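You operate a simulated robot arm through the tools that you are given. There is no shell and no other tool.

You run a simulated two-armed robot. Do the job below in one go: nothing can be reset, and whatever is moved stays where it is left.

Task
Tension the bench motor's belt to 6-8 mm, then lock the clamp and gauge again.
Fine: free the clamp lever first; the bench motor has no supply.

Only the result counts: the job must be done as asked and must still hold three seconds after the hand-in. Knocking over, shifting, dropping, spilling or breaking anything else fails it.

Robot
Two 7-joint arms with two-finger parallel grippers on one trunk that stands fixed in place. Base frame: the origin is at the foot of the trunk, x ahead of it, y to its left, z up. Units: m, degrees, N and s.
The left shoulder is at [0.05, 0.209, 1.371], the right one opposite. With the tool pointing down near the work surface each hand reaches from about 0.22 to 0.9 m from the base axis, measured 20 degrees to its own side. Payload 4.4 kg a hand.
The tool frame of a hand sits at the grasp point between the pads (the TCP): z along the fingers, y along the line on which they close. The tips reach 0.023 m beyond it. Largest opening 0.094 m; finger width 0.038, thickness 0.01; the body of the gripper, 0.054 by 0.096 m, starts 0.039 m behind the TCP.
Orientation is that of the tool frame in the base frame, as a unit quaternion [x, y, z, w]. With the fingers straight down and closing along the base's y, the tool's x points along the base's -x, its y along +y and its z along -z.

Tools
- The arms move only by the tool nudge_tool. It takes "left_rows", "right_rows" or both (then of equal length, played together; a hand with none holds still); each is a list of rows, each an object of numbers (a shift or turn left out is 0, a gripper value left out holds the last): "gripper": the finger opening in cm, from 0 to 9.4; "tx", "ty", "tz": the shift along the tool's x, y, z in cm; "wx", "wy", "wz": the turn, a rotation vector about the tool's x, y, z in degrees. In form: [{"gripper": .., "tx": .., "ty": .., "tz": .., "wx": .., "wy": .., "wz": ..}, ...]. A call has 1 to 20 rows; each row is the pose to reach, as a shift and turn from the pose commanded when the call began, along the tool's axes at that moment. Rows are played at 5 a second. More than 0.05 m and 8.6 degrees between two rows, or a gripper value outside its range, and nothing of the call is played. Where a pose cannot be reached the arm comes as near as it can. A force on the tool above 40 N (or 10 N above the force at the start of the call, whichever is more), or a blocked arm, ends the call early, and 0.2 s more pass. The fingers move at their own pace (about 0.108 m/s each) and stop on an object; they squeeze with about 22 N. The grip force told is the motor's: it shows also when the fingers shut on nothing. Time passes only in rows, and 0.2 s behind the last, so rows that repeat a pose let the fingers close. The reply holds the time, the measured pose of the TCP, the force on the tool along the base axes, the opening and the grip force, in the units named above and with some noise, with the torque about the TCP (base axes, N m) and any sound that the robot's microphone picked up.
- Cameras (640 x 400 px; columns grow to the right, rows downward): "scene" is now at [0.1365, 0.0472, 1.5734]; the picture's right is [0.44, -0.90, 0.00], its down [-0.26, -0.13, -0.96] and it looks along [0.86, 0.42, -0.29] (base axes); focal length 254 px, centre (320, 200). "left" rides on the left gripper at [0.087, -0.016, -0.074] in its tool frame; the picture's right is [0.18, 0.98, 0.00], its down [-0.58, 0.11, -0.81] and it looks along [-0.79, 0.15, 0.59] (tool axes); focal length 243 px, centre (320, 200). "right" rides on the right gripper at [0.086, 0.016, -0.075] in its tool frame; the picture's right is [-0.18, 0.98, 0.00], its down [-0.58, -0.11, -0.81] and it looks along [-0.79, -0.15, 0.59] (tool axes); focal length 243 px, centre (320, 200). There is no depth. A picture from a camera that has moved, and an enlarged one, comes with that camera's place and axes in the base frame and with its lens. The place of the scene camera against the robot may be out by one fixed shift of up to 0.018 m in any direction.
- grab_frame(camera): a new picture of that camera. It takes no simulated time.
- lift_body(by): slides the trunk up (or, below 0, down) by that many m; the arms and the scene camera ride with it, the base frame stays. It gives what a move gives, with no picture.
- aim_head(pan, tilt): turns the head with the scene camera to pan (to the left, within 80 degrees either way) and tilt (down, from -29 to 69), counted from straight ahead of the robot. It gives what a move gives.
- inspect(camera, box): a new picture of the part [left, top, right, bottom] of that camera's present view, enlarged. It takes no simulated time.
- close_job(): hands the job in; it is judged then, once.

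Places have to be worked out from the pictures, the camera data and where the tool is seen. Open the grippers and draw the arms clear of the work before you hand the job in, unless the task says otherwise.

The tools are called after "Emit:" by a JSON object that holds its "method" and its "body". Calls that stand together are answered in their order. nudge_tool: Moves the arms, as the interface text tells. Its arguments: {"type":"object","properties":{"left_rows":{"type":"array"},"right_rows":{"type":"array"}},"required":[]} The other tools are called the same way: lift_body (by) moves the trunk up or down; aim_head (pan, tilt) turns the head that bears the scene camera; grab_frame (camera) takes a picture; inspect (camera, box) takes an enlarged picture of a part of a camera's view; close_job () hands the job in.

At the start:

```text
t: 0.0
left_ee_pos: [0.3581, 0.4277, 1.4751]
left_ee_rot: [0.001, 1.0, 0.001, 0.0]
left_ft_force: [-1.3, 0.4, -0.1]
left_torque: [0.0, 0.01, 0.0]
left_gripper_width: 0.094
left_grasp_force: 0.1
right_ee_pos: [0.545, 0.0496, 1.4971]
right_ee_rot: [0.0, 1.0, 0.0, -0.001]
right_ft_force: [0.8, -0.6, 0.0]
right_torque: [0.02, 0.04, -0.05]
right_gripper_width: 0.0941
right_grasp_force: 0.1
trunk travel left (down, up): [-0.45, 0.113]
head pan, tilt (commanded): [26.2, 16.9]
```

scene: 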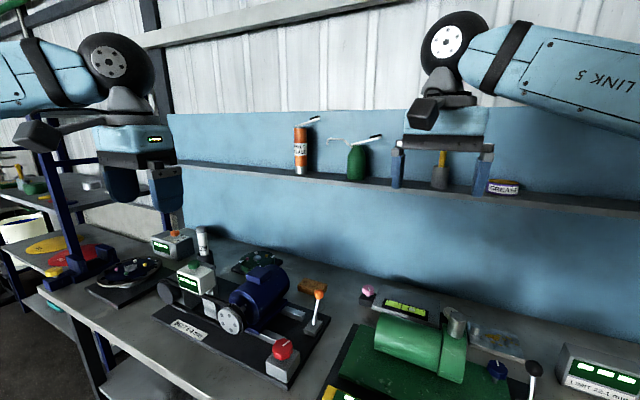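
right: 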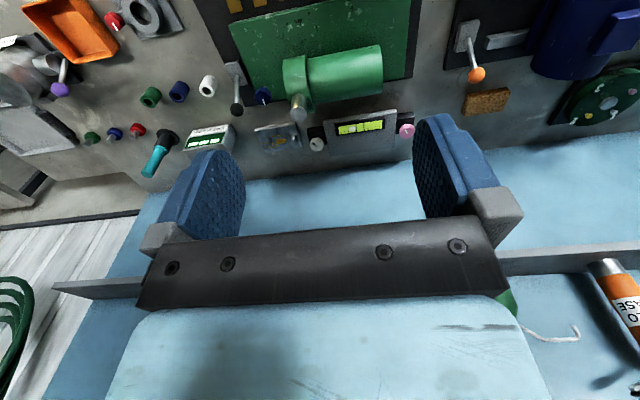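
left: 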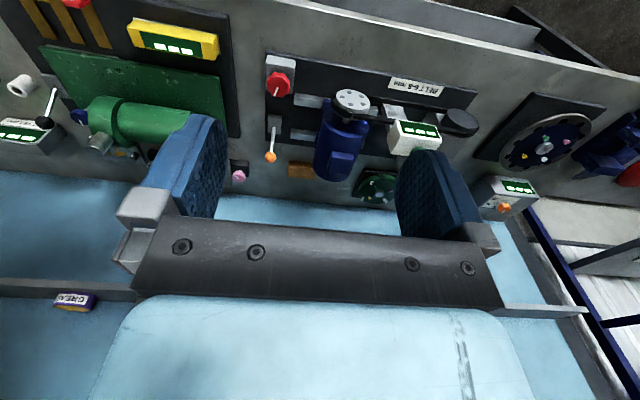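

The blue motor with belt, a red knob and an orange-tipped lever sit on a black base labelled "BELT 6-8 mm". I'll take enlarged views to understand it.

Emit:
{"method": "inspect", "body": {"camera": "scene", "box": [140, 220, 340, 390]}}

Emit:
{"method": "inspect", "body": {"camera": "left", "box": [240, 40, 500, 210]}}

```text
2.35 times, centred on (240, 305) of scene
camera zoom: at [0.1365, 0.0472, 1.5734], right [0.44, -0.9, 0.0], down [-0.26, -0.13, -0.96], along [0.86, 0.42, -0.29], focal length 597 px, centre (508, -47)
```

zoom: 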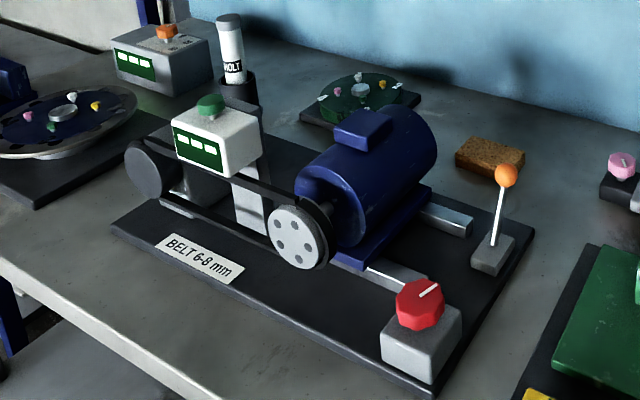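

```text
2.35 times, centred on (370, 125) of left
camera zoom: at [0.2725, 0.4109, 1.5504], right [-0.18, 0.98, 0.0], down [0.58, 0.11, 0.81], along [0.79, 0.15, -0.59], focal length 571 px, centre (202, 376)
```

zoom: 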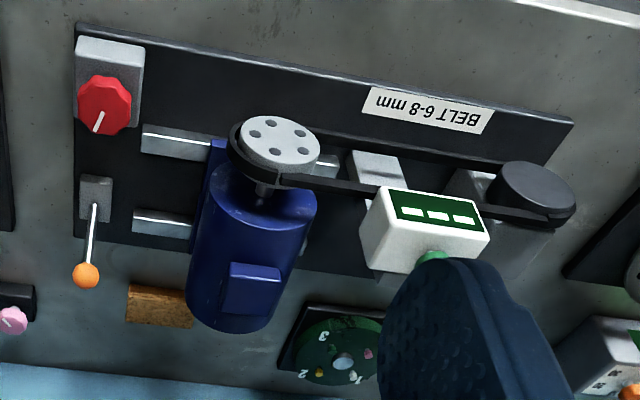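

The rig consists of a motor on rails, a red tension knob, a clamp lever with an orange ball, and a gauge box with a green button. I'll aim the head at it for a more central view.

Emit:
{"method": "aim_head", "body": {"pan": 42, "tilt": 38}}

Emit:
{"method": "grab_frame", "body": {"camera": "scene"}}

```text
t: 0.8
left_ee_pos: [0.3576, 0.4274, 1.4753]
left_ee_rot: [0.001, 1.0, 0.001, 0.0]
left_ft_force: [-0.2, 0.2, 0.0]
left_torque: [0.02, 0.0, 0.03]
left_gripper_width: 0.0944
left_grasp_force: 0.2
right_ee_pos: [0.5456, 0.0491, 1.4969]
right_ee_rot: [0.0, 1.0, 0.0, 0.0]
right_ft_force: [-0.3, -0.6, 0.5]
right_torque: [0.04, 0.01, 0.02]
right_gripper_width: 0.0939
right_grasp_force: 0.0
trunk travel left (down, up): [-0.45, 0.113]
head pan, tilt (commanded): [42.0, 38.0]
```

```text
taken
camera scene: at [0.1169, 0.0636, 1.54], right [0.67, -0.74, 0.0], down [-0.46, -0.41, -0.79], along [0.59, 0.53, -0.61], focal length 254 px, centre (320, 200)
```

scene: 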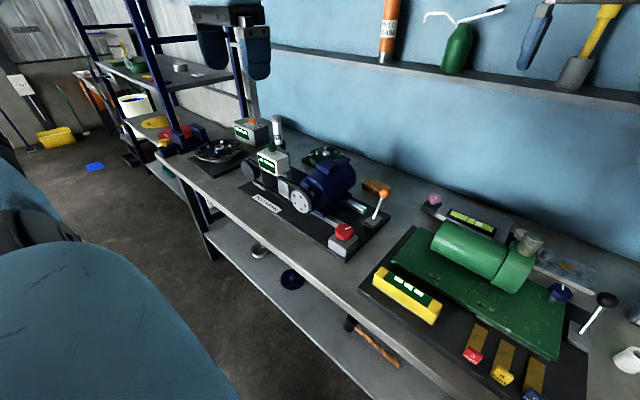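

Emit:
{"method": "inspect", "body": {"camera": "scene", "box": [220, 100, 420, 270]}}

Emit:
{"method": "inspect", "body": {"camera": "scene", "box": [230, 110, 330, 180]}}

Emit:
{"method": "inspect", "body": {"camera": "scene", "box": [310, 170, 410, 260]}}

```text
2.35 times, centred on (320, 185) of scene
camera zoom: at [0.1169, 0.0636, 1.54], right [0.67, -0.74, 0.0], down [-0.46, -0.41, -0.79], along [0.59, 0.53, -0.61], focal length 597 px, centre (320, 235)
```

zoom: 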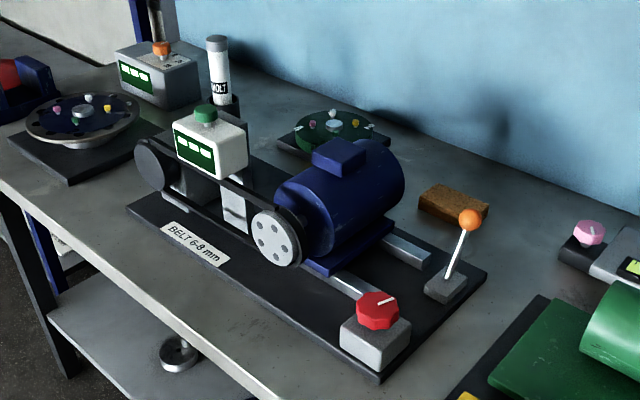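

```text
5.71 times, centred on (280, 145) of scene
camera zoom: at [0.1169, 0.0636, 1.54], right [0.67, -0.74, 0.0], down [-0.46, -0.41, -0.79], along [0.59, 0.53, -0.61], focal length 1449 px, centre (549, 514)
```

zoom: 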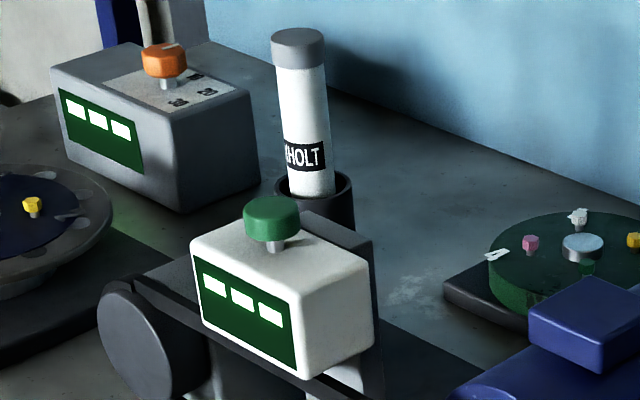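

```text
4.44 times, centred on (360, 215) of scene
camera zoom: at [0.1169, 0.0636, 1.54], right [0.67, -0.74, 0.0], down [-0.46, -0.41, -0.79], along [0.59, 0.53, -0.61], focal length 1127 px, centre (142, 133)
```

zoom: 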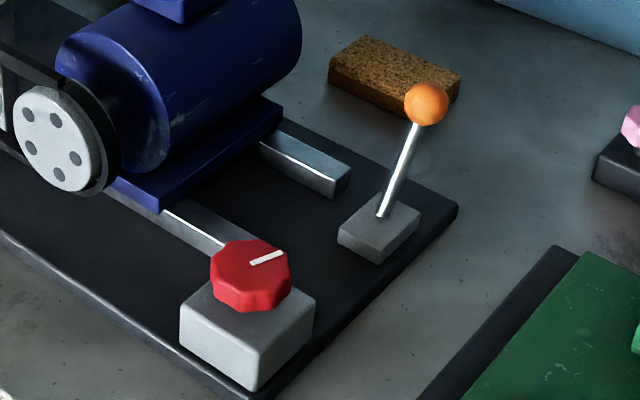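

The plate runs along base y with its front edge near x≈0.53. The knob is near (0.575, 0.37), the lever ball near (0.78, 0.36, 1.035), and the gauge button somewhere around y≈0.65. I'll bring the left hand lower for a closer look and better triangulation.

Emit:
{"method": "nudge_tool", "body": {"left_rows": [{"tx": 0, "ty": 1, "tz": 4, "gripper": 9.4}, {"tx": 0, "ty": 2, "tz": 8}, {"tx": 0, "ty": 3, "tz": 12}, {"tx": 0, "ty": 4, "tz": 16}, {"tx": 0, "ty": 5, "tz": 20}]}}

Emit:
{"method": "grab_frame", "body": {"camera": "left"}}

Emit:
{"method": "grab_frame", "body": {"camera": "scene"}}

```text
t: 2.0
left_ee_pos: [0.3576, 0.4749, 1.2768]
left_ee_rot: [0.002, 1.0, 0.002, 0.001]
left_ft_force: [0.7, -0.4, 0.5]
left_torque: [-0.01, 0.03, 0.02]
left_gripper_width: 0.0941
left_grasp_force: 0.1
right_ee_pos: [0.5455, 0.0492, 1.4986]
right_ee_rot: [0.001, 1.0, -0.001, 0.001]
right_ft_force: [0.1, -1.0, 0.3]
right_torque: [-0.01, -0.02, -0.01]
right_gripper_width: 0.0941
right_grasp_force: 0.1
trunk travel left (down, up): [-0.45, 0.113]
head pan, tilt (commanded): [42.0, 38.0]
```

```text
taken
camera left: at [0.2718, 0.4591, 1.3514], right [-0.18, 0.98, 0.0], down [0.58, 0.11, 0.81], along [0.79, 0.15, -0.59], focal length 243 px, centre (320, 200)
```

left: 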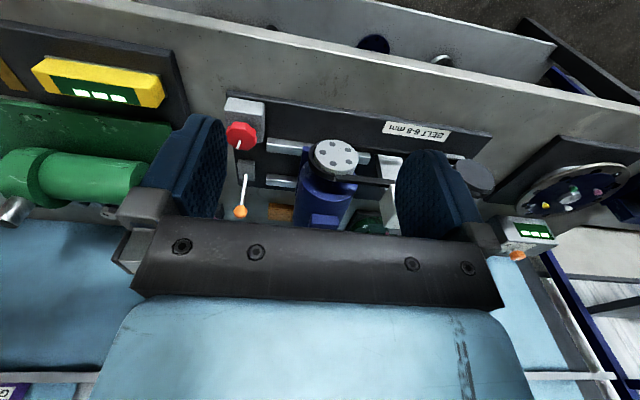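

```text
taken
camera scene: at [0.1159, 0.0633, 1.5402], right [0.67, -0.74, 0.0], down [-0.46, -0.41, -0.79], along [0.59, 0.53, -0.61], focal length 254 px, centre (320, 200)
```

scene: 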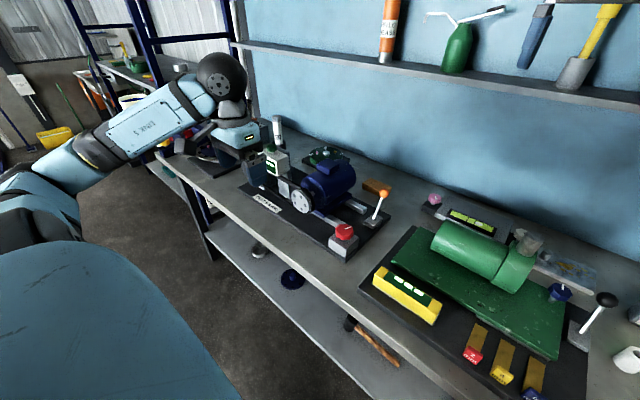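

Zooming in on the hand camera to measure positions with the new baseline.

Emit:
{"method": "inspect", "body": {"camera": "left", "box": [210, 80, 410, 230]}}

Emit:
{"method": "inspect", "body": {"camera": "scene", "box": [230, 120, 330, 220]}}

```text
2.67 times, centred on (310, 155) of left
camera zoom: at [0.2718, 0.4591, 1.3514], right [-0.18, 0.98, 0.0], down [0.58, 0.11, 0.81], along [0.79, 0.15, -0.59], focal length 647 px, centre (347, 320)
```

zoom: 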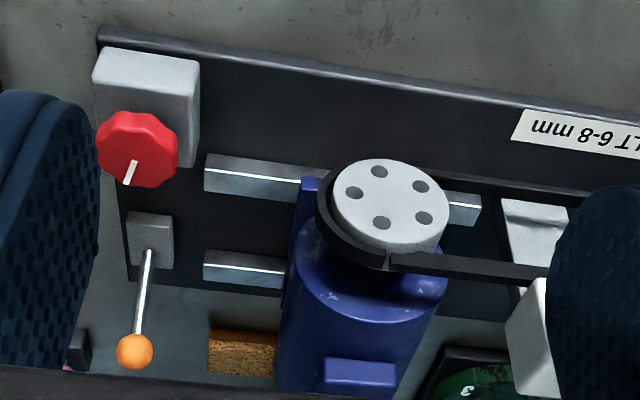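

```text
4.00 times, centred on (280, 170) of scene
camera zoom: at [0.1159, 0.0633, 1.5402], right [0.67, -0.74, 0.0], down [-0.46, -0.41, -0.79], along [0.59, 0.53, -0.61], focal length 1014 px, centre (480, 320)
```

zoom: 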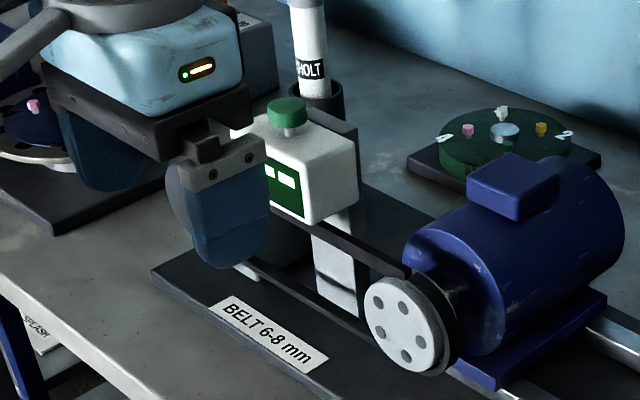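

Lever ball ≈ (0.79, 0.361, 1.025) and knob ≈ (0.588, 0.370, 0.986). The gauge button is hidden by a finger, so I move the hand left and up to see it.

Emit:
{"method": "nudge_tool", "body": {"left_rows": [{"tx": 0, "ty": 4, "tz": -1}, {"tx": 0, "ty": 8, "tz": -2}, {"tx": 0, "ty": 12, "tz": -3}, {"tx": 0, "ty": 16, "tz": -4}]}}

Emit:
{"method": "grab_frame", "body": {"camera": "left"}}

Emit:
{"method": "inspect", "body": {"camera": "left", "box": [210, 80, 410, 230]}}

```text
t: 3.0
left_ee_pos: [0.356, 0.6397, 1.3144]
left_ee_rot: [0.001, 1.0, 0.0, -0.001]
left_ft_force: [-0.9, -0.6, 0.2]
left_torque: [-0.05, 0.04, -0.01]
left_gripper_width: 0.0941
left_grasp_force: 0.1
right_ee_pos: [0.5442, 0.0509, 1.4986]
right_ee_rot: [0.0, 1.0, 0.0, 0.0]
right_ft_force: [0.4, 0.5, 0.1]
right_torque: [0.02, 0.02, -0.06]
right_gripper_width: 0.0942
right_grasp_force: 0.1
trunk travel left (down, up): [-0.45, 0.113]
head pan, tilt (commanded): [42.0, 38.0]
```

```text
taken
camera left: at [0.2718, 0.6236, 1.3891], right [-0.18, 0.98, 0.0], down [0.58, 0.11, 0.81], along [0.79, 0.15, -0.59], focal length 243 px, centre (320, 200)
```

left: 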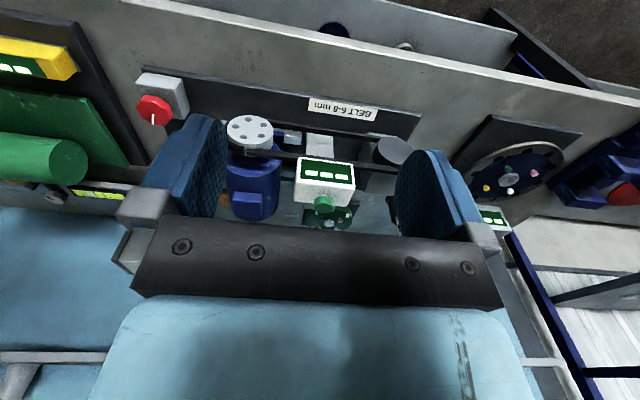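

```text
2.67 times, centred on (310, 155) of left
camera zoom: at [0.2718, 0.6236, 1.3891], right [-0.18, 0.98, 0.0], down [0.58, 0.11, 0.81], along [0.79, 0.15, -0.59], focal length 647 px, centre (347, 320)
```

zoom: 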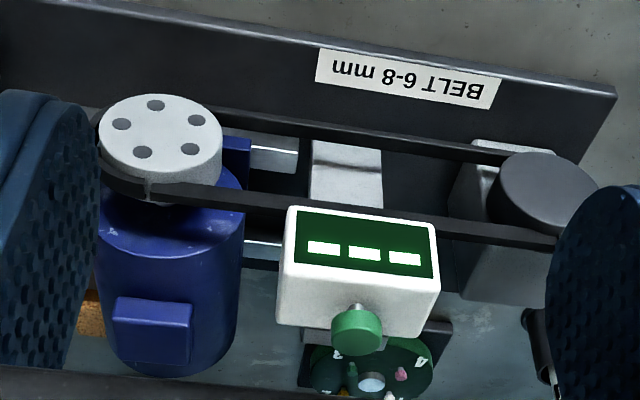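

The gauge box is now visible; my estimate of the button is about (0.57–0.595, 0.685, 1.16). I move closer to it for a tighter fix.

Emit:
{"method": "nudge_tool", "body": {"left_rows": [{"tx": -3, "ty": 0.7, "tz": 1.8}, {"tx": -6, "ty": 1.4, "tz": 3.6}, {"tx": -9, "ty": 2, "tz": 5.4}]}}

Emit:
{"method": "grab_frame", "body": {"camera": "left"}}

Emit:
{"method": "grab_frame", "body": {"camera": "scene"}}

```text
t: 3.9
left_ee_pos: [0.4484, 0.6576, 1.2622]
left_ee_rot: [0.001, 1.0, 0.001, 0.0]
left_ft_force: [-1.2, -0.2, 0.2]
left_torque: [0.0, 0.0, -0.02]
left_gripper_width: 0.0941
left_grasp_force: 0.0
right_ee_pos: [0.547, 0.0483, 1.4969]
right_ee_rot: [-0.001, 1.0, 0.001, -0.001]
right_ft_force: [0.8, -0.2, 0.3]
right_torque: [-0.02, 0.01, 0.01]
right_gripper_width: 0.0939
right_grasp_force: 0.0
trunk travel left (down, up): [-0.45, 0.113]
head pan, tilt (commanded): [42.0, 38.0]
```

```text
taken
camera left: at [0.3647, 0.6407, 1.3378], right [-0.18, 0.98, 0.0], down [0.58, 0.11, 0.81], along [0.79, 0.15, -0.59], focal length 243 px, centre (320, 200)
```

left: 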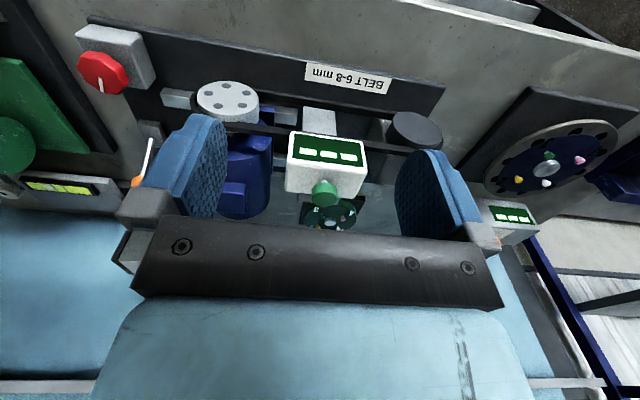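

```text
taken
camera scene: at [0.1179, 0.063, 1.5399], right [0.67, -0.74, 0.0], down [-0.46, -0.41, -0.79], along [0.58, 0.53, -0.62], focal length 254 px, centre (320, 200)
```

scene: 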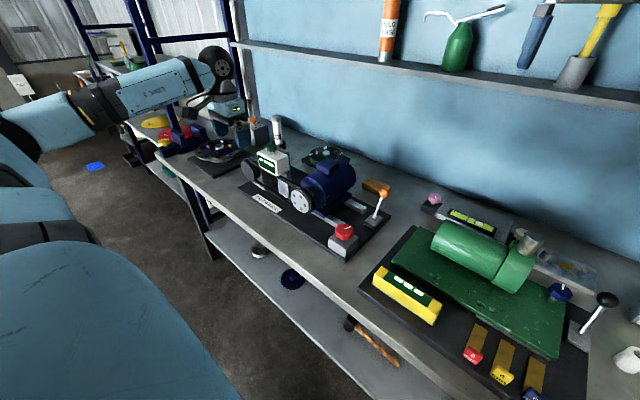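

Emit:
{"method": "inspect", "body": {"camera": "left", "box": [260, 110, 400, 220]}}

Emit:
{"method": "inspect", "body": {"camera": "scene", "box": [220, 110, 320, 210]}}

```text
3.64 times, centred on (330, 165) of left
camera zoom: at [0.3647, 0.6407, 1.3378], right [-0.18, 0.98, 0.0], down [0.58, 0.11, 0.81], along [0.79, 0.15, -0.59], focal length 882 px, centre (284, 327)
```

zoom: 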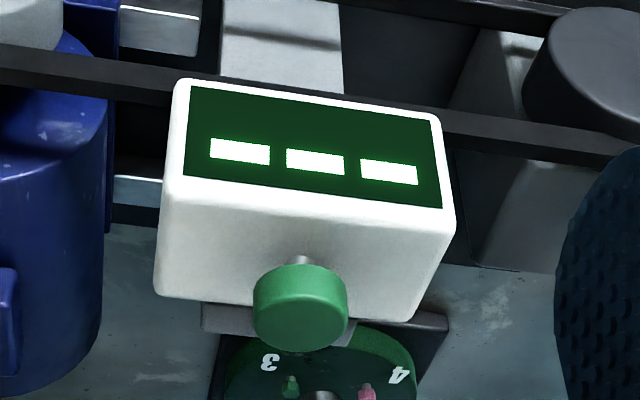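

```text
4.00 times, centred on (270, 160) of scene
camera zoom: at [0.1179, 0.063, 1.5399], right [0.67, -0.74, 0.0], down [-0.46, -0.41, -0.79], along [0.58, 0.53, -0.62], focal length 1014 px, centre (520, 360)
```

zoom: 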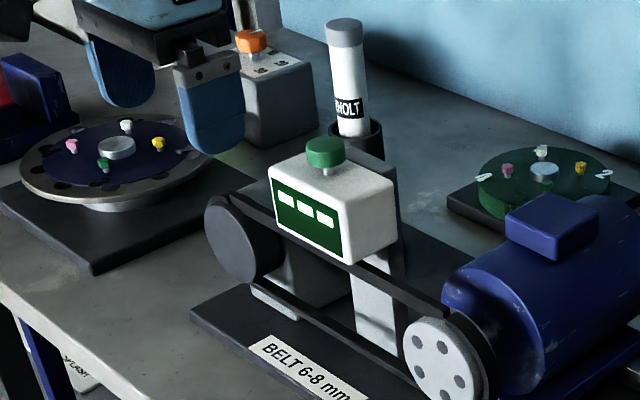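

Combining the scene and hand views, the button cap sits near (0.590, 0.689, 1.159). I close the gripper and move above it, staying about 4 cm clear, to check alignment.

Emit:
{"method": "nudge_tool", "body": {"left_rows": [{"gripper": 0, "tx": -3.5, "ty": 0.8, "tz": 0}, {"tx": -7, "ty": 1.6, "tz": 0}, {"tx": -10.5, "ty": 2.4, "tz": 0}, {"tx": -14.2, "ty": 3.1, "tz": 1.0}, {"tx": -14.2, "ty": 3.1, "tz": 2.0}]}}

Emit:
{"method": "inspect", "body": {"camera": "left", "box": [230, 80, 410, 230]}}

Emit:
{"method": "inspect", "body": {"camera": "scene", "box": [220, 80, 320, 200]}}

```text
t: 5.0
left_ee_pos: [0.5735, 0.6495, 1.2514]
left_ee_rot: [-0.001, 1.0, 0.003, 0.003]
left_ft_force: [-0.7, -1.3, 0.2]
left_torque: [0.01, -0.01, -0.03]
left_gripper_width: 0.0
left_grasp_force: 22.4
left hand out of reach, approached as far as the arm can: row 2, 3, 4, 5
right_ee_pos: [0.5415, 0.0485, 1.4996]
right_ee_rot: [0.0, 1.0, 0.0, 0.002]
right_ft_force: [0.3, -0.2, 0.5]
right_torque: [0.01, -0.06, 0.0]
right_gripper_width: 0.0939
right_grasp_force: 0.0
trunk travel left (down, up): [-0.45, 0.113]
head pan, tilt (commanded): [42.0, 38.0]
```

```text
2.67 times, centred on (320, 155) of left
camera zoom: at [0.4876, 0.6328, 1.3247], right [-0.19, 0.98, 0.0], down [0.58, 0.11, 0.81], along [0.8, 0.15, -0.59], focal length 647 px, centre (320, 320)
```

zoom: 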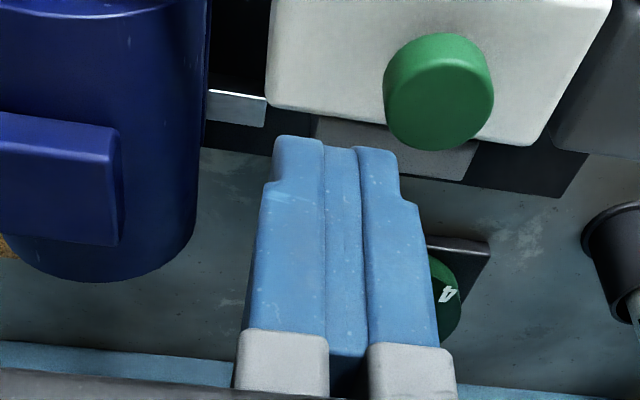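

```text
3.33 times, centred on (270, 140) of scene
camera zoom: at [0.1128, 0.0613, 1.5406], right [0.67, -0.74, 0.0], down [-0.46, -0.41, -0.79], along [0.59, 0.53, -0.61], focal length 845 px, centre (487, 400)
```

zoom: 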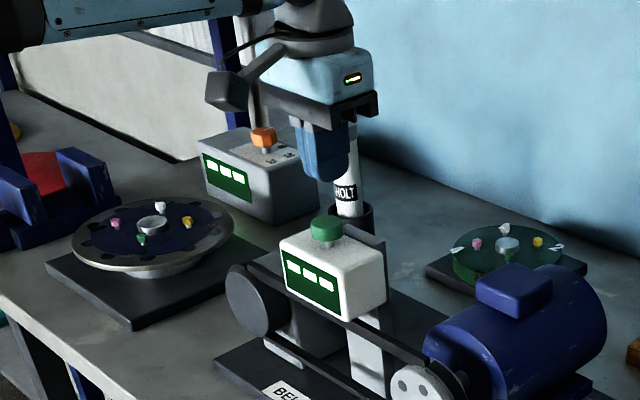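

The hand stopped short of the button ("out of reach") at this height; the new close view puts the button at about (0.593, 0.688, 1.16). I'll raise the trunk so the shoulder sits higher relative to the tool, which should give more reach.

Emit:
{"method": "lift_body", "body": {"by": 0.1}}

```text
t: 6.4
left_ee_pos: [0.5766, 0.6527, 1.346]
left_ee_rot: [-0.001, 1.0, 0.001, 0.001]
left_ft_force: [0.9, 0.2, -0.7]
left_torque: [0.02, 0.03, 0.01]
left_gripper_width: 0.0001
left_grasp_force: 22.0
right_ee_pos: [0.5455, 0.0503, 1.5966]
right_ee_rot: [0.0, 1.0, 0.001, 0.0]
right_ft_force: [0.0, -0.2, 0.0]
right_torque: [-0.01, -0.01, 0.01]
right_gripper_width: 0.0938
right_grasp_force: 0.1
trunk travel left (down, up): [-0.55, 0.013]
head pan, tilt (commanded): [42.0, 38.0]
```

Now I descend and shift toward above the button (target TCP ≈ (0.593, 0.688, 1.225)).

Emit:
{"method": "nudge_tool", "body": {"left_rows": [{"gripper": 0, "tx": 0, "ty": 0, "tz": 4}, {"tx": 0, "ty": 0, "tz": 8}, {"tx": -0.8, "ty": 1.8, "tz": 11}, {"tx": -1.6, "ty": 3.6, "tz": 12}, {"tx": -1.6, "ty": 3.6, "tz": 12}]}}

Emit:
{"method": "inspect", "body": {"camera": "left", "box": [230, 80, 410, 230]}}

Emit:
{"method": "inspect", "body": {"camera": "scene", "box": [220, 100, 340, 240]}}

```text
t: 7.6
left_ee_pos: [0.5749, 0.6522, 1.2318]
left_ee_rot: [-0.004, 1.0, 0.005, 0.001]
left_ft_force: [-0.5, 0.1, 0.5]
left_torque: [0.02, -0.02, -0.02]
left_gripper_width: 0.0001
left_grasp_force: 22.2
left hand out of reach, approached as far as the arm can: row 3, 4, 5
right_ee_pos: [0.545, 0.0505, 1.5972]
right_ee_rot: [0.0, 1.0, 0.0, 0.0]
right_ft_force: [0.5, 0.0, 0.4]
right_torque: [0.01, -0.02, 0.03]
right_gripper_width: 0.0938
right_grasp_force: 0.1
trunk travel left (down, up): [-0.55, 0.013]
head pan, tilt (commanded): [42.0, 38.0]
```

```text
2.67 times, centred on (320, 155) of left
camera zoom: at [0.4898, 0.6343, 1.3063], right [-0.19, 0.98, 0.01], down [0.58, 0.11, 0.81], along [0.79, 0.16, -0.59], focal length 647 px, centre (320, 320)
```

zoom: 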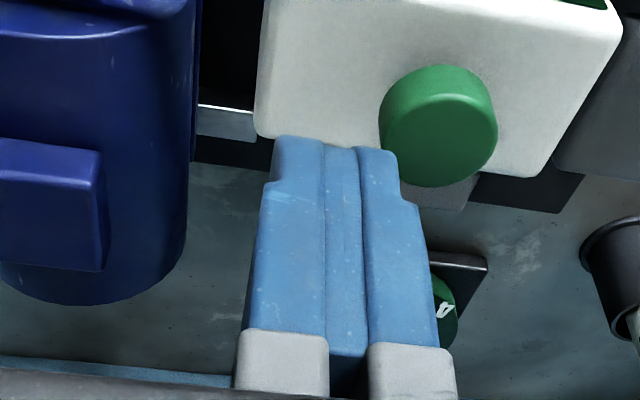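

```text
2.86 times, centred on (280, 170) of scene
camera zoom: at [0.1171, 0.0639, 1.6399], right [0.67, -0.74, 0.0], down [-0.46, -0.41, -0.79], along [0.59, 0.53, -0.62], focal length 725 px, centre (434, 286)
```

zoom: 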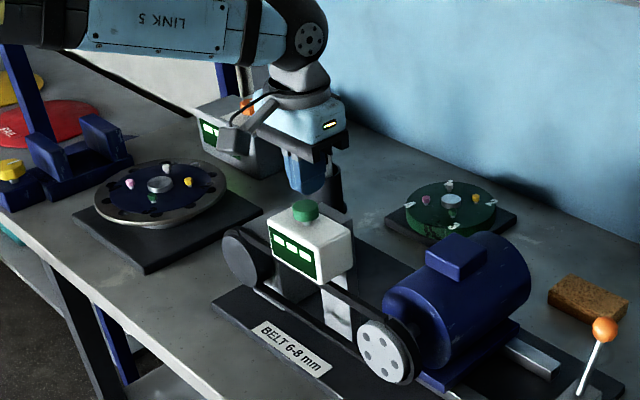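

The limit stays the same, so it is probably wrist joint range rather than height. I'll yaw the hand so it lines up with the arm's direction (about 40° to the left), which should free it.

Emit:
{"method": "nudge_tool", "body": {"left_rows": [{"gripper": 0, "wz": -8}, {"wz": -16}, {"wz": -24}, {"wz": -32}, {"wz": -40}, {"wz": -40}]}}

Emit:
{"method": "inspect", "body": {"camera": "scene", "box": [220, 100, 340, 240]}}

Emit:
{"method": "grab_frame", "body": {"camera": "left"}}

```text
t: 9.0
left_ee_pos: [0.5767, 0.654, 1.2324]
left_ee_rot: [-0.343, 0.939, 0.001, 0.002]
left_ft_force: [0.0, 0.0, 0.0]
left_torque: [0.01, -0.01, -0.03]
left_gripper_width: 0.0
left_grasp_force: 22.0
right_ee_pos: [0.5443, 0.0499, 1.5978]
right_ee_rot: [0.0, 1.0, 0.0, 0.0]
right_ft_force: [-0.4, -0.2, -0.4]
right_torque: [0.03, 0.01, 0.01]
right_gripper_width: 0.0941
right_grasp_force: 0.0
trunk travel left (down, up): [-0.55, 0.013]
head pan, tilt (commanded): [42.0, 38.0]
```

```text
2.86 times, centred on (280, 170) of scene
camera zoom: at [0.1168, 0.0639, 1.64], right [0.67, -0.74, 0.0], down [-0.46, -0.41, -0.79], along [0.59, 0.53, -0.62], focal length 725 px, centre (434, 286)
```

zoom: 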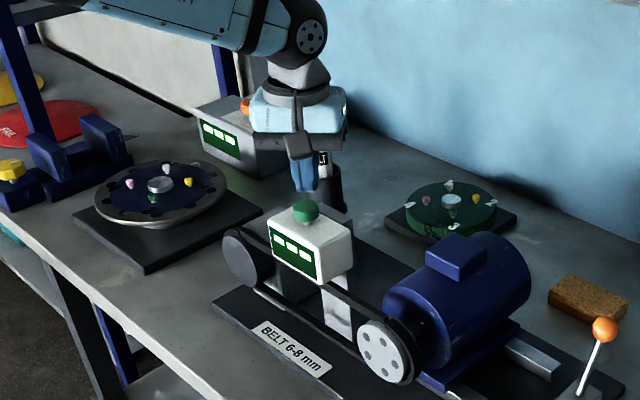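

```text
taken
camera left: at [0.5214, 0.5847, 1.3078], right [-0.78, 0.63, 0.0], down [0.37, 0.46, 0.81], along [0.51, 0.63, -0.59], focal length 243 px, centre (320, 200)
```

left: 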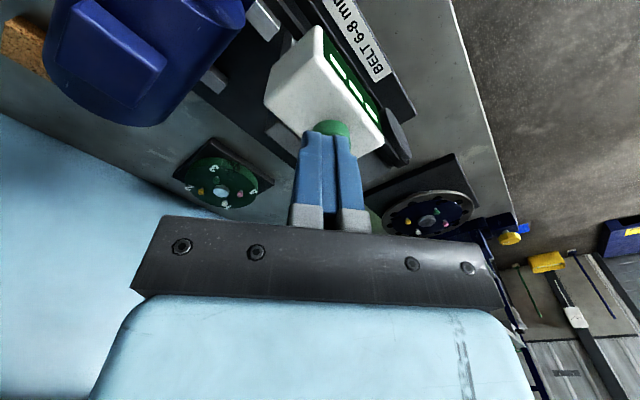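

The yaw worked and the pose is no longer limited. Now I shift the tip over the button (about +1.6 cm x, +3.4 cm y in base).

Emit:
{"method": "nudge_tool", "body": {"left_rows": [{"gripper": 0, "tx": -1.7, "ty": 0.8}, {"tx": -3.4, "ty": 1.6}, {"tx": -3.4, "ty": 1.6}]}}

Emit:
{"method": "inspect", "body": {"camera": "scene", "box": [240, 110, 320, 210]}}

Emit:
{"method": "inspect", "body": {"camera": "left", "box": [230, 80, 430, 230]}}

```text
t: 9.8
left_ee_pos: [0.5907, 0.6878, 1.2342]
left_ee_rot: [-0.342, 0.94, 0.002, 0.001]
left_ft_force: [-0.7, -0.8, 0.4]
left_torque: [0.02, 0.02, 0.02]
left_gripper_width: 0.0001
left_grasp_force: 22.1
right_ee_pos: [0.5451, 0.0506, 1.5986]
right_ee_rot: [0.0, 1.0, 0.0, 0.0]
right_ft_force: [-0.8, -0.8, 0.0]
right_torque: [0.0, 0.02, -0.01]
right_gripper_width: 0.0938
right_grasp_force: 0.0
trunk travel left (down, up): [-0.55, 0.013]
head pan, tilt (commanded): [42.0, 38.0]
```

```text
4.00 times, centred on (280, 160) of scene
camera zoom: at [0.1164, 0.0635, 1.64], right [0.67, -0.74, 0.0], down [-0.46, -0.41, -0.79], along [0.59, 0.53, -0.62], focal length 1014 px, centre (480, 360)
```

zoom: 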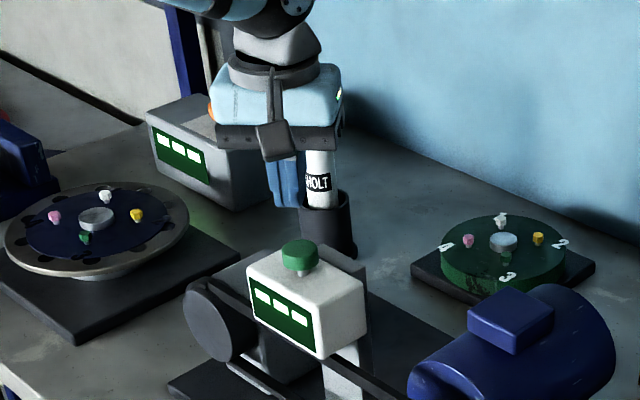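

```text
2.67 times, centred on (330, 155) of left
camera zoom: at [0.5366, 0.6188, 1.3086], right [-0.77, 0.63, 0.0], down [0.37, 0.46, 0.81], along [0.51, 0.63, -0.59], focal length 647 px, centre (293, 320)
```

zoom: 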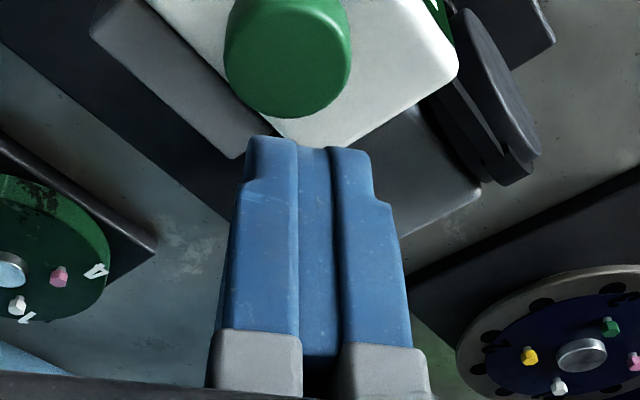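

The view puts the button at (0.595, 0.689), and the tip is right above it. I descend carefully in small steps, watching the force.

Emit:
{"method": "nudge_tool", "body": {"left_rows": [{"gripper": 0, "tx": -0.3, "tz": 1.5}, {"tx": -0.3, "tz": 3.0}, {"tx": -0.3, "tz": 3.5}]}}

Emit:
{"method": "inspect", "body": {"camera": "scene", "box": [240, 110, 320, 210]}}

Emit:
{"method": "inspect", "body": {"camera": "left", "box": [230, 80, 430, 230]}}

```text
t: 10.6
left_ee_pos: [0.5935, 0.6876, 1.1989]
left_ee_rot: [-0.344, 0.939, 0.001, 0.001]
left_ft_force: [-0.3, 0.2, -0.8]
left_torque: [0.03, -0.01, 0.02]
left_gripper_width: 0.0
left_grasp_force: 21.9
right_ee_pos: [0.5439, 0.0501, 1.5978]
right_ee_rot: [0.0, 1.0, -0.001, 0.0]
right_ft_force: [-0.8, 0.6, 0.6]
right_torque: [0.02, -0.01, 0.02]
right_gripper_width: 0.0941
right_grasp_force: 0.1
trunk travel left (down, up): [-0.55, 0.013]
head pan, tilt (commanded): [42.0, 38.0]
```

```text
4.00 times, centred on (280, 160) of scene
camera zoom: at [0.1166, 0.0634, 1.64], right [0.67, -0.74, 0.0], down [-0.46, -0.41, -0.79], along [0.59, 0.53, -0.62], focal length 1014 px, centre (480, 360)
```

zoom: 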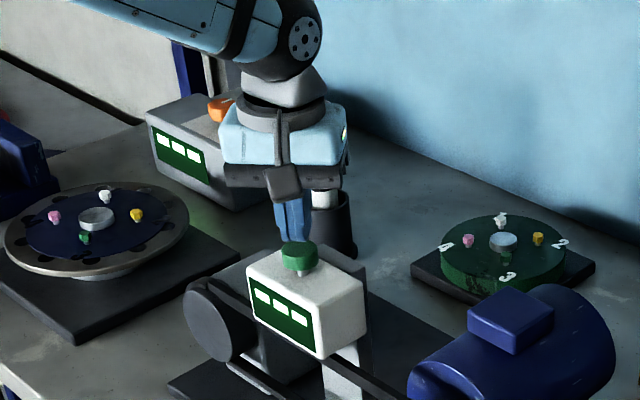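

```text
2.67 times, centred on (330, 155) of left
camera zoom: at [0.5388, 0.6194, 1.2737], right [-0.77, 0.63, 0.0], down [0.37, 0.46, 0.81], along [0.51, 0.63, -0.59], focal length 647 px, centre (293, 320)
```

zoom: 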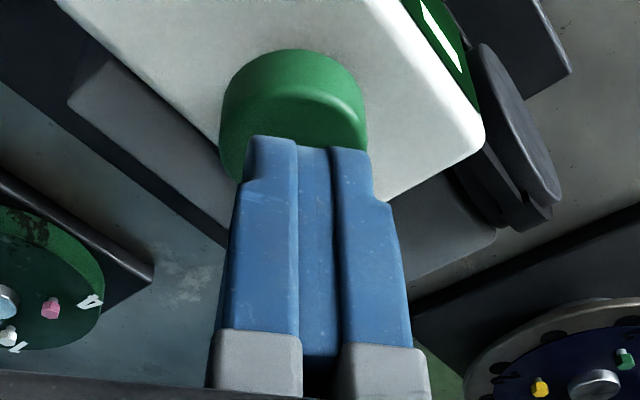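

The tip is almost touching the cap. I continue down in 3 mm steps.

Emit:
{"method": "nudge_tool", "body": {"left_rows": [{"gripper": 0, "tz": 0.3}, {"tz": 0.6}, {"tz": 0.9}]}}

Emit:
{"method": "inspect", "body": {"camera": "scene", "box": [240, 110, 320, 210]}}

```text
t: 11.4
left_ee_pos: [0.5951, 0.6905, 1.1893]
left_ee_rot: [-0.343, 0.939, 0.001, 0.001]
left_ft_force: [0.9, 0.2, -0.2]
left_torque: [0.0, 0.0, -0.01]
left_gripper_width: 0.0
left_grasp_force: 22.2
right_ee_pos: [0.5458, 0.0497, 1.5963]
right_ee_rot: [0.001, 1.0, 0.0, 0.0]
right_ft_force: [-0.4, -0.4, -0.4]
right_torque: [0.01, 0.02, -0.01]
right_gripper_width: 0.0939
right_grasp_force: 0.1
trunk travel left (down, up): [-0.55, 0.013]
head pan, tilt (commanded): [42.0, 38.0]
```

```text
4.00 times, centred on (280, 160) of scene
camera zoom: at [0.117, 0.0637, 1.64], right [0.67, -0.74, 0.0], down [-0.46, -0.41, -0.79], along [0.59, 0.53, -0.62], focal length 1014 px, centre (480, 360)
```

zoom: 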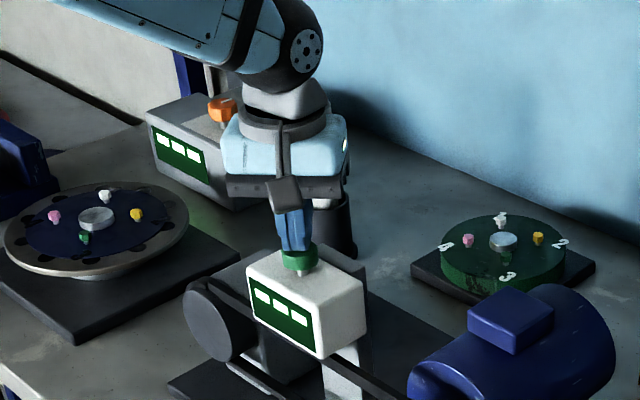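

Still no contact force; I keep descending slowly.

Emit:
{"method": "nudge_tool", "body": {"left_rows": [{"gripper": 0, "tz": 0.3}, {"tz": 0.6}, {"tz": 0.8}]}}

Emit:
{"method": "inspect", "body": {"camera": "scene", "box": [240, 110, 320, 210]}}

```text
t: 12.2
left_ee_pos: [0.5945, 0.6891, 1.1815]
left_ee_rot: [-0.343, 0.939, 0.001, 0.001]
left_ft_force: [-0.7, 1.5, 1.9]
left_torque: [0.0, 0.04, -0.03]
left_gripper_width: 0.0001
left_grasp_force: 22.1
right_ee_pos: [0.5449, 0.0505, 1.5982]
right_ee_rot: [0.001, 1.0, 0.0, 0.001]
right_ft_force: [-0.1, -0.7, -0.7]
right_torque: [-0.02, 0.03, -0.04]
right_gripper_width: 0.0942
right_grasp_force: 0.0
trunk travel left (down, up): [-0.55, 0.013]
head pan, tilt (commanded): [42.0, 38.0]
```

```text
4.00 times, centred on (280, 160) of scene
camera zoom: at [0.1163, 0.0635, 1.6401], right [0.67, -0.74, 0.0], down [-0.46, -0.41, -0.79], along [0.59, 0.53, -0.62], focal length 1014 px, centre (480, 360)
```

zoom: 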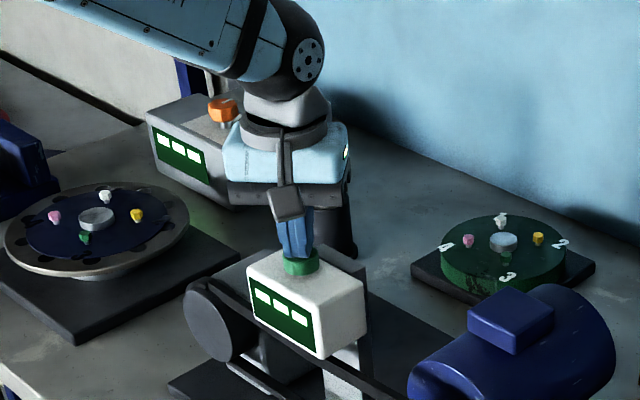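

A light contact of about 2 N, and the cap seems to be moving down. I press a bit further.

Emit:
{"method": "nudge_tool", "body": {"left_rows": [{"gripper": 0, "tz": 0.2}, {"tz": 0.4}]}}

Emit:
{"method": "inspect", "body": {"camera": "scene", "box": [240, 130, 320, 210]}}

```text
t: 12.8
left_ee_pos: [0.5948, 0.6888, 1.1788]
left_ee_rot: [-0.342, 0.94, 0.001, 0.003]
left_ft_force: [1.8, 2.2, 5.3]
left_torque: [-0.02, 0.06, -0.01]
left_gripper_width: 0.0001
left_grasp_force: 21.8
right_ee_pos: [0.545, 0.0485, 1.5981]
right_ee_rot: [0.0, 1.0, 0.001, 0.0]
right_ft_force: [-0.4, -0.5, -0.2]
right_torque: [0.03, 0.01, 0.02]
right_gripper_width: 0.0941
right_grasp_force: 0.0
trunk travel left (down, up): [-0.55, 0.013]
head pan, tilt (commanded): [42.0, 38.0]
heard: click
```

```text
5.00 times, centred on (280, 170) of scene
camera zoom: at [0.1165, 0.0633, 1.6401], right [0.67, -0.74, 0.0], down [-0.46, -0.41, -0.79], along [0.59, 0.53, -0.62], focal length 1268 px, centre (520, 350)
```

zoom: 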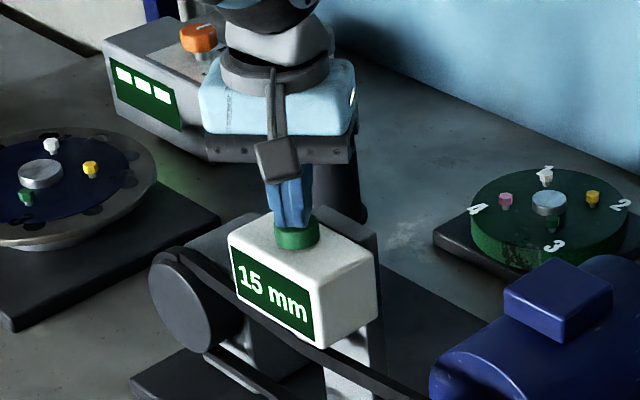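

The click registered and the gauge reads 15 mm, so the belt is too slack (target 6–8). Next I lift off and carry the hand over to above the clamp lever, undoing the yaw on the way.

Emit:
{"method": "nudge_tool", "body": {"left_rows": [{"gripper": 0, "tz": -2}, {"tz": -6}, {"tz": -9}, {"tx": 0.8, "ty": -4.7, "tz": -9, "wz": 5}, {"tx": 1.6, "ty": -9.4, "tz": -9, "wz": 10}, {"tx": 2.3, "ty": -14.1, "tz": -9, "wz": 15}, {"tx": 3.1, "ty": -18.8, "tz": -9, "wz": 20}, {"tx": 3.9, "ty": -23.5, "tz": -9, "wz": 25}, {"tx": 4.7, "ty": -28.2, "tz": -9, "wz": 30}, {"tx": 5.4, "ty": -32.9, "tz": -9, "wz": 35}, {"tx": 6.2, "ty": -37.6, "tz": -9, "wz": 40}, {"tx": 6.2, "ty": -37.6, "tz": -9, "wz": 40, "gripper": 9.4}]}}

Emit:
{"method": "grab_frame", "body": {"camera": "left"}}

Emit:
{"method": "grab_frame", "body": {"camera": "scene"}}

```text
t: 15.4
left_ee_pos: [0.7355, 0.383, 1.2896]
left_ee_rot: [-0.001, 1.0, 0.002, 0.001]
left_ft_force: [0.6, -0.4, -0.1]
left_torque: [0.05, -0.01, -0.01]
left_gripper_width: 0.0815
left_grasp_force: 0.2
left hand out of reach, approached as far as the arm can: row 10, 11, 12
right_ee_pos: [0.5457, 0.0504, 1.5971]
right_ee_rot: [0.0, 1.0, 0.0, 0.0]
right_ft_force: [0.9, -0.9, 0.9]
right_torque: [0.01, 0.01, 0.02]
right_gripper_width: 0.0937
right_grasp_force: 0.1
trunk travel left (down, up): [-0.55, 0.013]
head pan, tilt (commanded): [42.0, 38.0]
```

```text
taken
camera left: at [0.6514, 0.3662, 1.3643], right [-0.19, 0.98, 0.0], down [0.58, 0.11, 0.81], along [0.79, 0.15, -0.59], focal length 243 px, centre (320, 200)
```

left: 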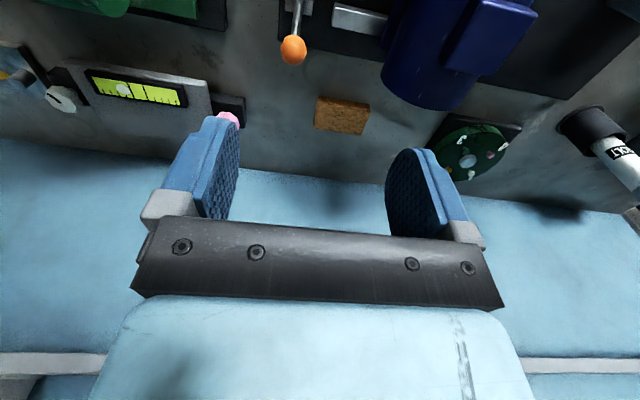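

```text
taken
camera scene: at [0.1176, 0.0639, 1.6399], right [0.67, -0.74, 0.0], down [-0.46, -0.41, -0.79], along [0.59, 0.53, -0.62], focal length 254 px, centre (320, 200)
```

scene: 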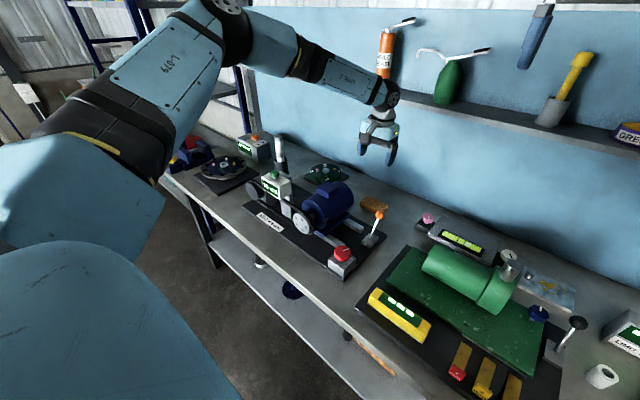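

The gauge still shows 15 mm. The arm is limited at this height, but the spec says reach is larger near the work surface, so I descend (still above the ball) and then creep forward to x≈0.79.

Emit:
{"method": "nudge_tool", "body": {"left_rows": [{"gripper": 9.4, "ty": -0.5, "tz": 4}, {"ty": -1.0, "tz": 8}, {"ty": -1.6, "tz": 12}, {"ty": -2.2, "tz": 15.5}, {"tx": -2, "ty": -2.2, "tz": 16}, {"tx": -4, "ty": -2.2, "tz": 16.5}, {"tx": -5.5, "ty": -2.2, "tz": 16.5}]}}

Emit:
{"method": "grab_frame", "body": {"camera": "left"}}

Emit:
{"method": "inspect", "body": {"camera": "scene", "box": [310, 100, 430, 280]}}

```text
t: 17.0
left_ee_pos: [0.6908, 0.3943, 1.2037]
left_ee_rot: [-0.001, 1.0, 0.001, 0.001]
left_ft_force: [0.3, 0.3, -0.1]
left_torque: [0.02, 0.0, 0.02]
left_gripper_width: 0.094
left_grasp_force: 0.0
left hand out of reach, approached as far as the arm can: row 1, 2, 3, 4, 5, 6, 7
right_ee_pos: [0.5446, 0.0505, 1.5978]
right_ee_rot: [0.0, 1.0, 0.001, 0.001]
right_ft_force: [0.8, 0.0, -0.2]
right_torque: [0.01, 0.02, 0.02]
right_gripper_width: 0.0941
right_grasp_force: 0.0
trunk travel left (down, up): [-0.55, 0.013]
head pan, tilt (commanded): [42.0, 38.0]
```

```text
taken
camera left: at [0.6048, 0.377, 1.2784], right [-0.19, 0.98, 0.0], down [0.58, 0.11, 0.81], along [0.79, 0.15, -0.59], focal length 243 px, centre (320, 200)
```

left: 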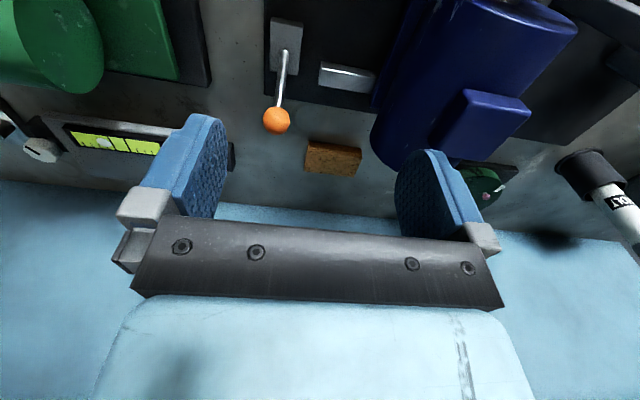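

```text
2.22 times, centred on (370, 190) of scene
camera zoom: at [0.1169, 0.0636, 1.64], right [0.67, -0.74, 0.0], down [-0.46, -0.41, -0.79], along [0.59, 0.53, -0.62], focal length 564 px, centre (209, 222)
```

zoom: 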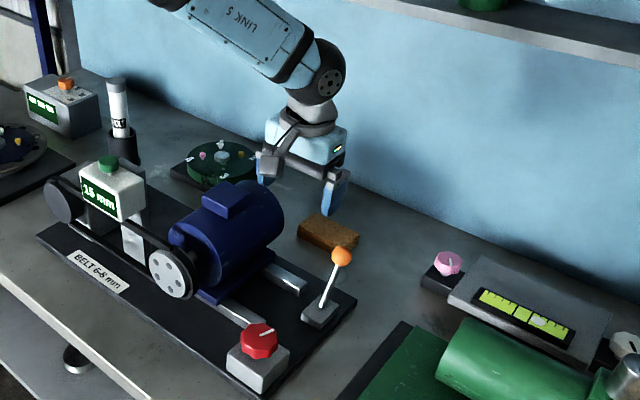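

Reach shrinks as I descend with this yaw; earlier a yaw toward the arm's direction removed the limit. I'll yaw the hand again by 30° and retry the approach above the ball.

Emit:
{"method": "nudge_tool", "body": {"left_rows": [{"gripper": 9.4, "wz": -8}, {"wz": -16}, {"wz": -24}, {"wz": -30}, {"wz": -30, "tx": -3, "ty": -1.1, "tz": 2.5}, {"wz": -30, "tx": -6, "ty": -2.2, "tz": 5}, {"wz": -30, "tx": -8.5, "ty": -3.3, "tz": 7.5}]}}

Emit:
{"method": "aim_head", "body": {"pan": 30, "tilt": 25}}

Emit:
{"method": "grab_frame", "body": {"camera": "scene"}}

```text
t: 18.6
left_ee_pos: [0.6885, 0.4022, 1.1976]
left_ee_rot: [-0.261, 0.965, 0.001, 0.001]
left_ft_force: [0.7, 0.2, 0.5]
left_torque: [-0.01, -0.01, 0.02]
left_gripper_width: 0.0938
left_grasp_force: 0.0
left hand out of reach, approached as far as the arm can: row 5, 6, 7
right_ee_pos: [0.5448, 0.0515, 1.5968]
right_ee_rot: [0.001, 1.0, 0.0, 0.0]
right_ft_force: [0.7, 0.4, 0.4]
right_torque: [-0.01, -0.02, -0.01]
right_gripper_width: 0.0939
right_grasp_force: 0.0
trunk travel left (down, up): [-0.55, 0.013]
head pan, tilt (commanded): [42.0, 38.0]
```

```text
t: 19.3
left_ee_pos: [0.689, 0.4014, 1.1984]
left_ee_rot: [-0.26, 0.966, 0.002, 0.002]
left_ft_force: [1.0, -0.2, -0.2]
left_torque: [-0.01, -0.02, 0.02]
left_gripper_width: 0.0943
left_grasp_force: 0.2
right_ee_pos: [0.546, 0.0503, 1.5974]
right_ee_rot: [0.0, 1.0, 0.0, -0.001]
right_ft_force: [-0.1, 0.1, 0.9]
right_torque: [0.02, 0.01, 0.03]
right_gripper_width: 0.0938
right_grasp_force: 0.0
trunk travel left (down, up): [-0.55, 0.013]
head pan, tilt (commanded): [30.0, 25.0]
```

```text
taken
camera scene: at [0.1324, 0.0519, 1.6602], right [0.5, -0.87, 0.0], down [-0.37, -0.21, -0.91], along [0.78, 0.45, -0.42], focal length 254 px, centre (320, 200)
```

scene: 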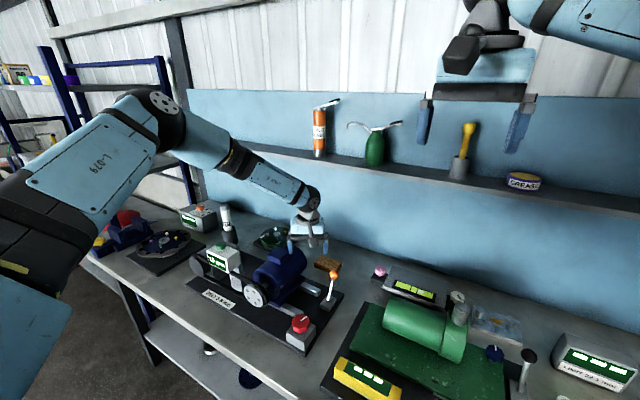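

Yaw wasn't the limit here; with the shoulder high the arm reaches less far down. I'll raise the hand a bit, pull it back slightly, and then lower the trunk by 0.2 so the shoulder is closer to the lever's height.

Emit:
{"method": "nudge_tool", "body": {"left_rows": [{"gripper": 9.4, "tx": 1.4, "ty": -0.4, "tz": -4, "wz": 6}, {"tx": 2.8, "ty": -0.8, "tz": -8, "wz": 12}, {"tx": 4.1, "ty": -1.1, "tz": -10, "wz": 18}]}}

Emit:
{"method": "lift_body", "body": {"by": -0.2}}

Emit:
{"method": "grab_frame", "body": {"camera": "scene"}}

```text
t: 20.1
left_ee_pos: [0.6573, 0.3689, 1.3002]
left_ee_rot: [-0.106, 0.994, 0.001, 0.001]
left_ft_force: [-0.3, -0.1, 0.8]
left_torque: [-0.02, -0.02, 0.0]
left_gripper_width: 0.0942
left_grasp_force: 0.0
right_ee_pos: [0.5448, 0.0497, 1.5977]
right_ee_rot: [0.001, 1.0, 0.0, 0.0]
right_ft_force: [-0.4, 0.1, -1.3]
right_torque: [-0.01, 0.04, -0.02]
right_gripper_width: 0.0938
right_grasp_force: 0.0
trunk travel left (down, up): [-0.55, 0.013]
head pan, tilt (commanded): [30.0, 25.0]
```

```text
t: 22.3
left_ee_pos: [0.6575, 0.3691, 1.0992]
left_ee_rot: [-0.105, 0.994, 0.001, 0.0]
left_ft_force: [-0.4, 0.2, 0.6]
left_torque: [0.0, 0.01, 0.0]
left_gripper_width: 0.0938
left_grasp_force: 0.1
right_ee_pos: [0.5455, 0.0504, 1.3976]
right_ee_rot: [0.0, 1.0, 0.0, 0.0]
right_ft_force: [-0.1, 0.0, 0.7]
right_torque: [-0.01, -0.01, 0.05]
right_gripper_width: 0.0937
right_grasp_force: 0.0
trunk travel left (down, up): [-0.35, 0.213]
head pan, tilt (commanded): [30.0, 25.0]
```

```text
taken
camera scene: at [0.1323, 0.0519, 1.4604], right [0.5, -0.87, 0.0], down [-0.37, -0.21, -0.91], along [0.79, 0.45, -0.42], focal length 254 px, centre (320, 200)
```

scene: 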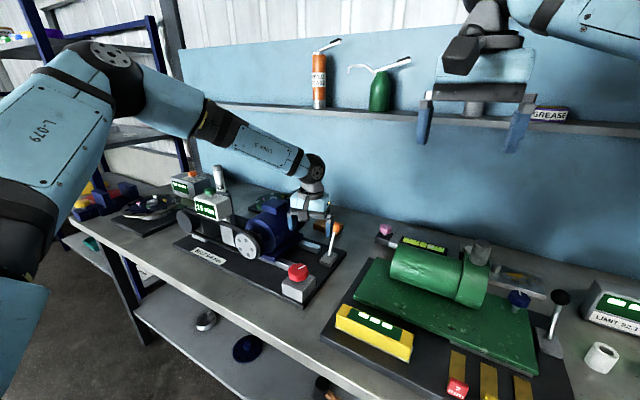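

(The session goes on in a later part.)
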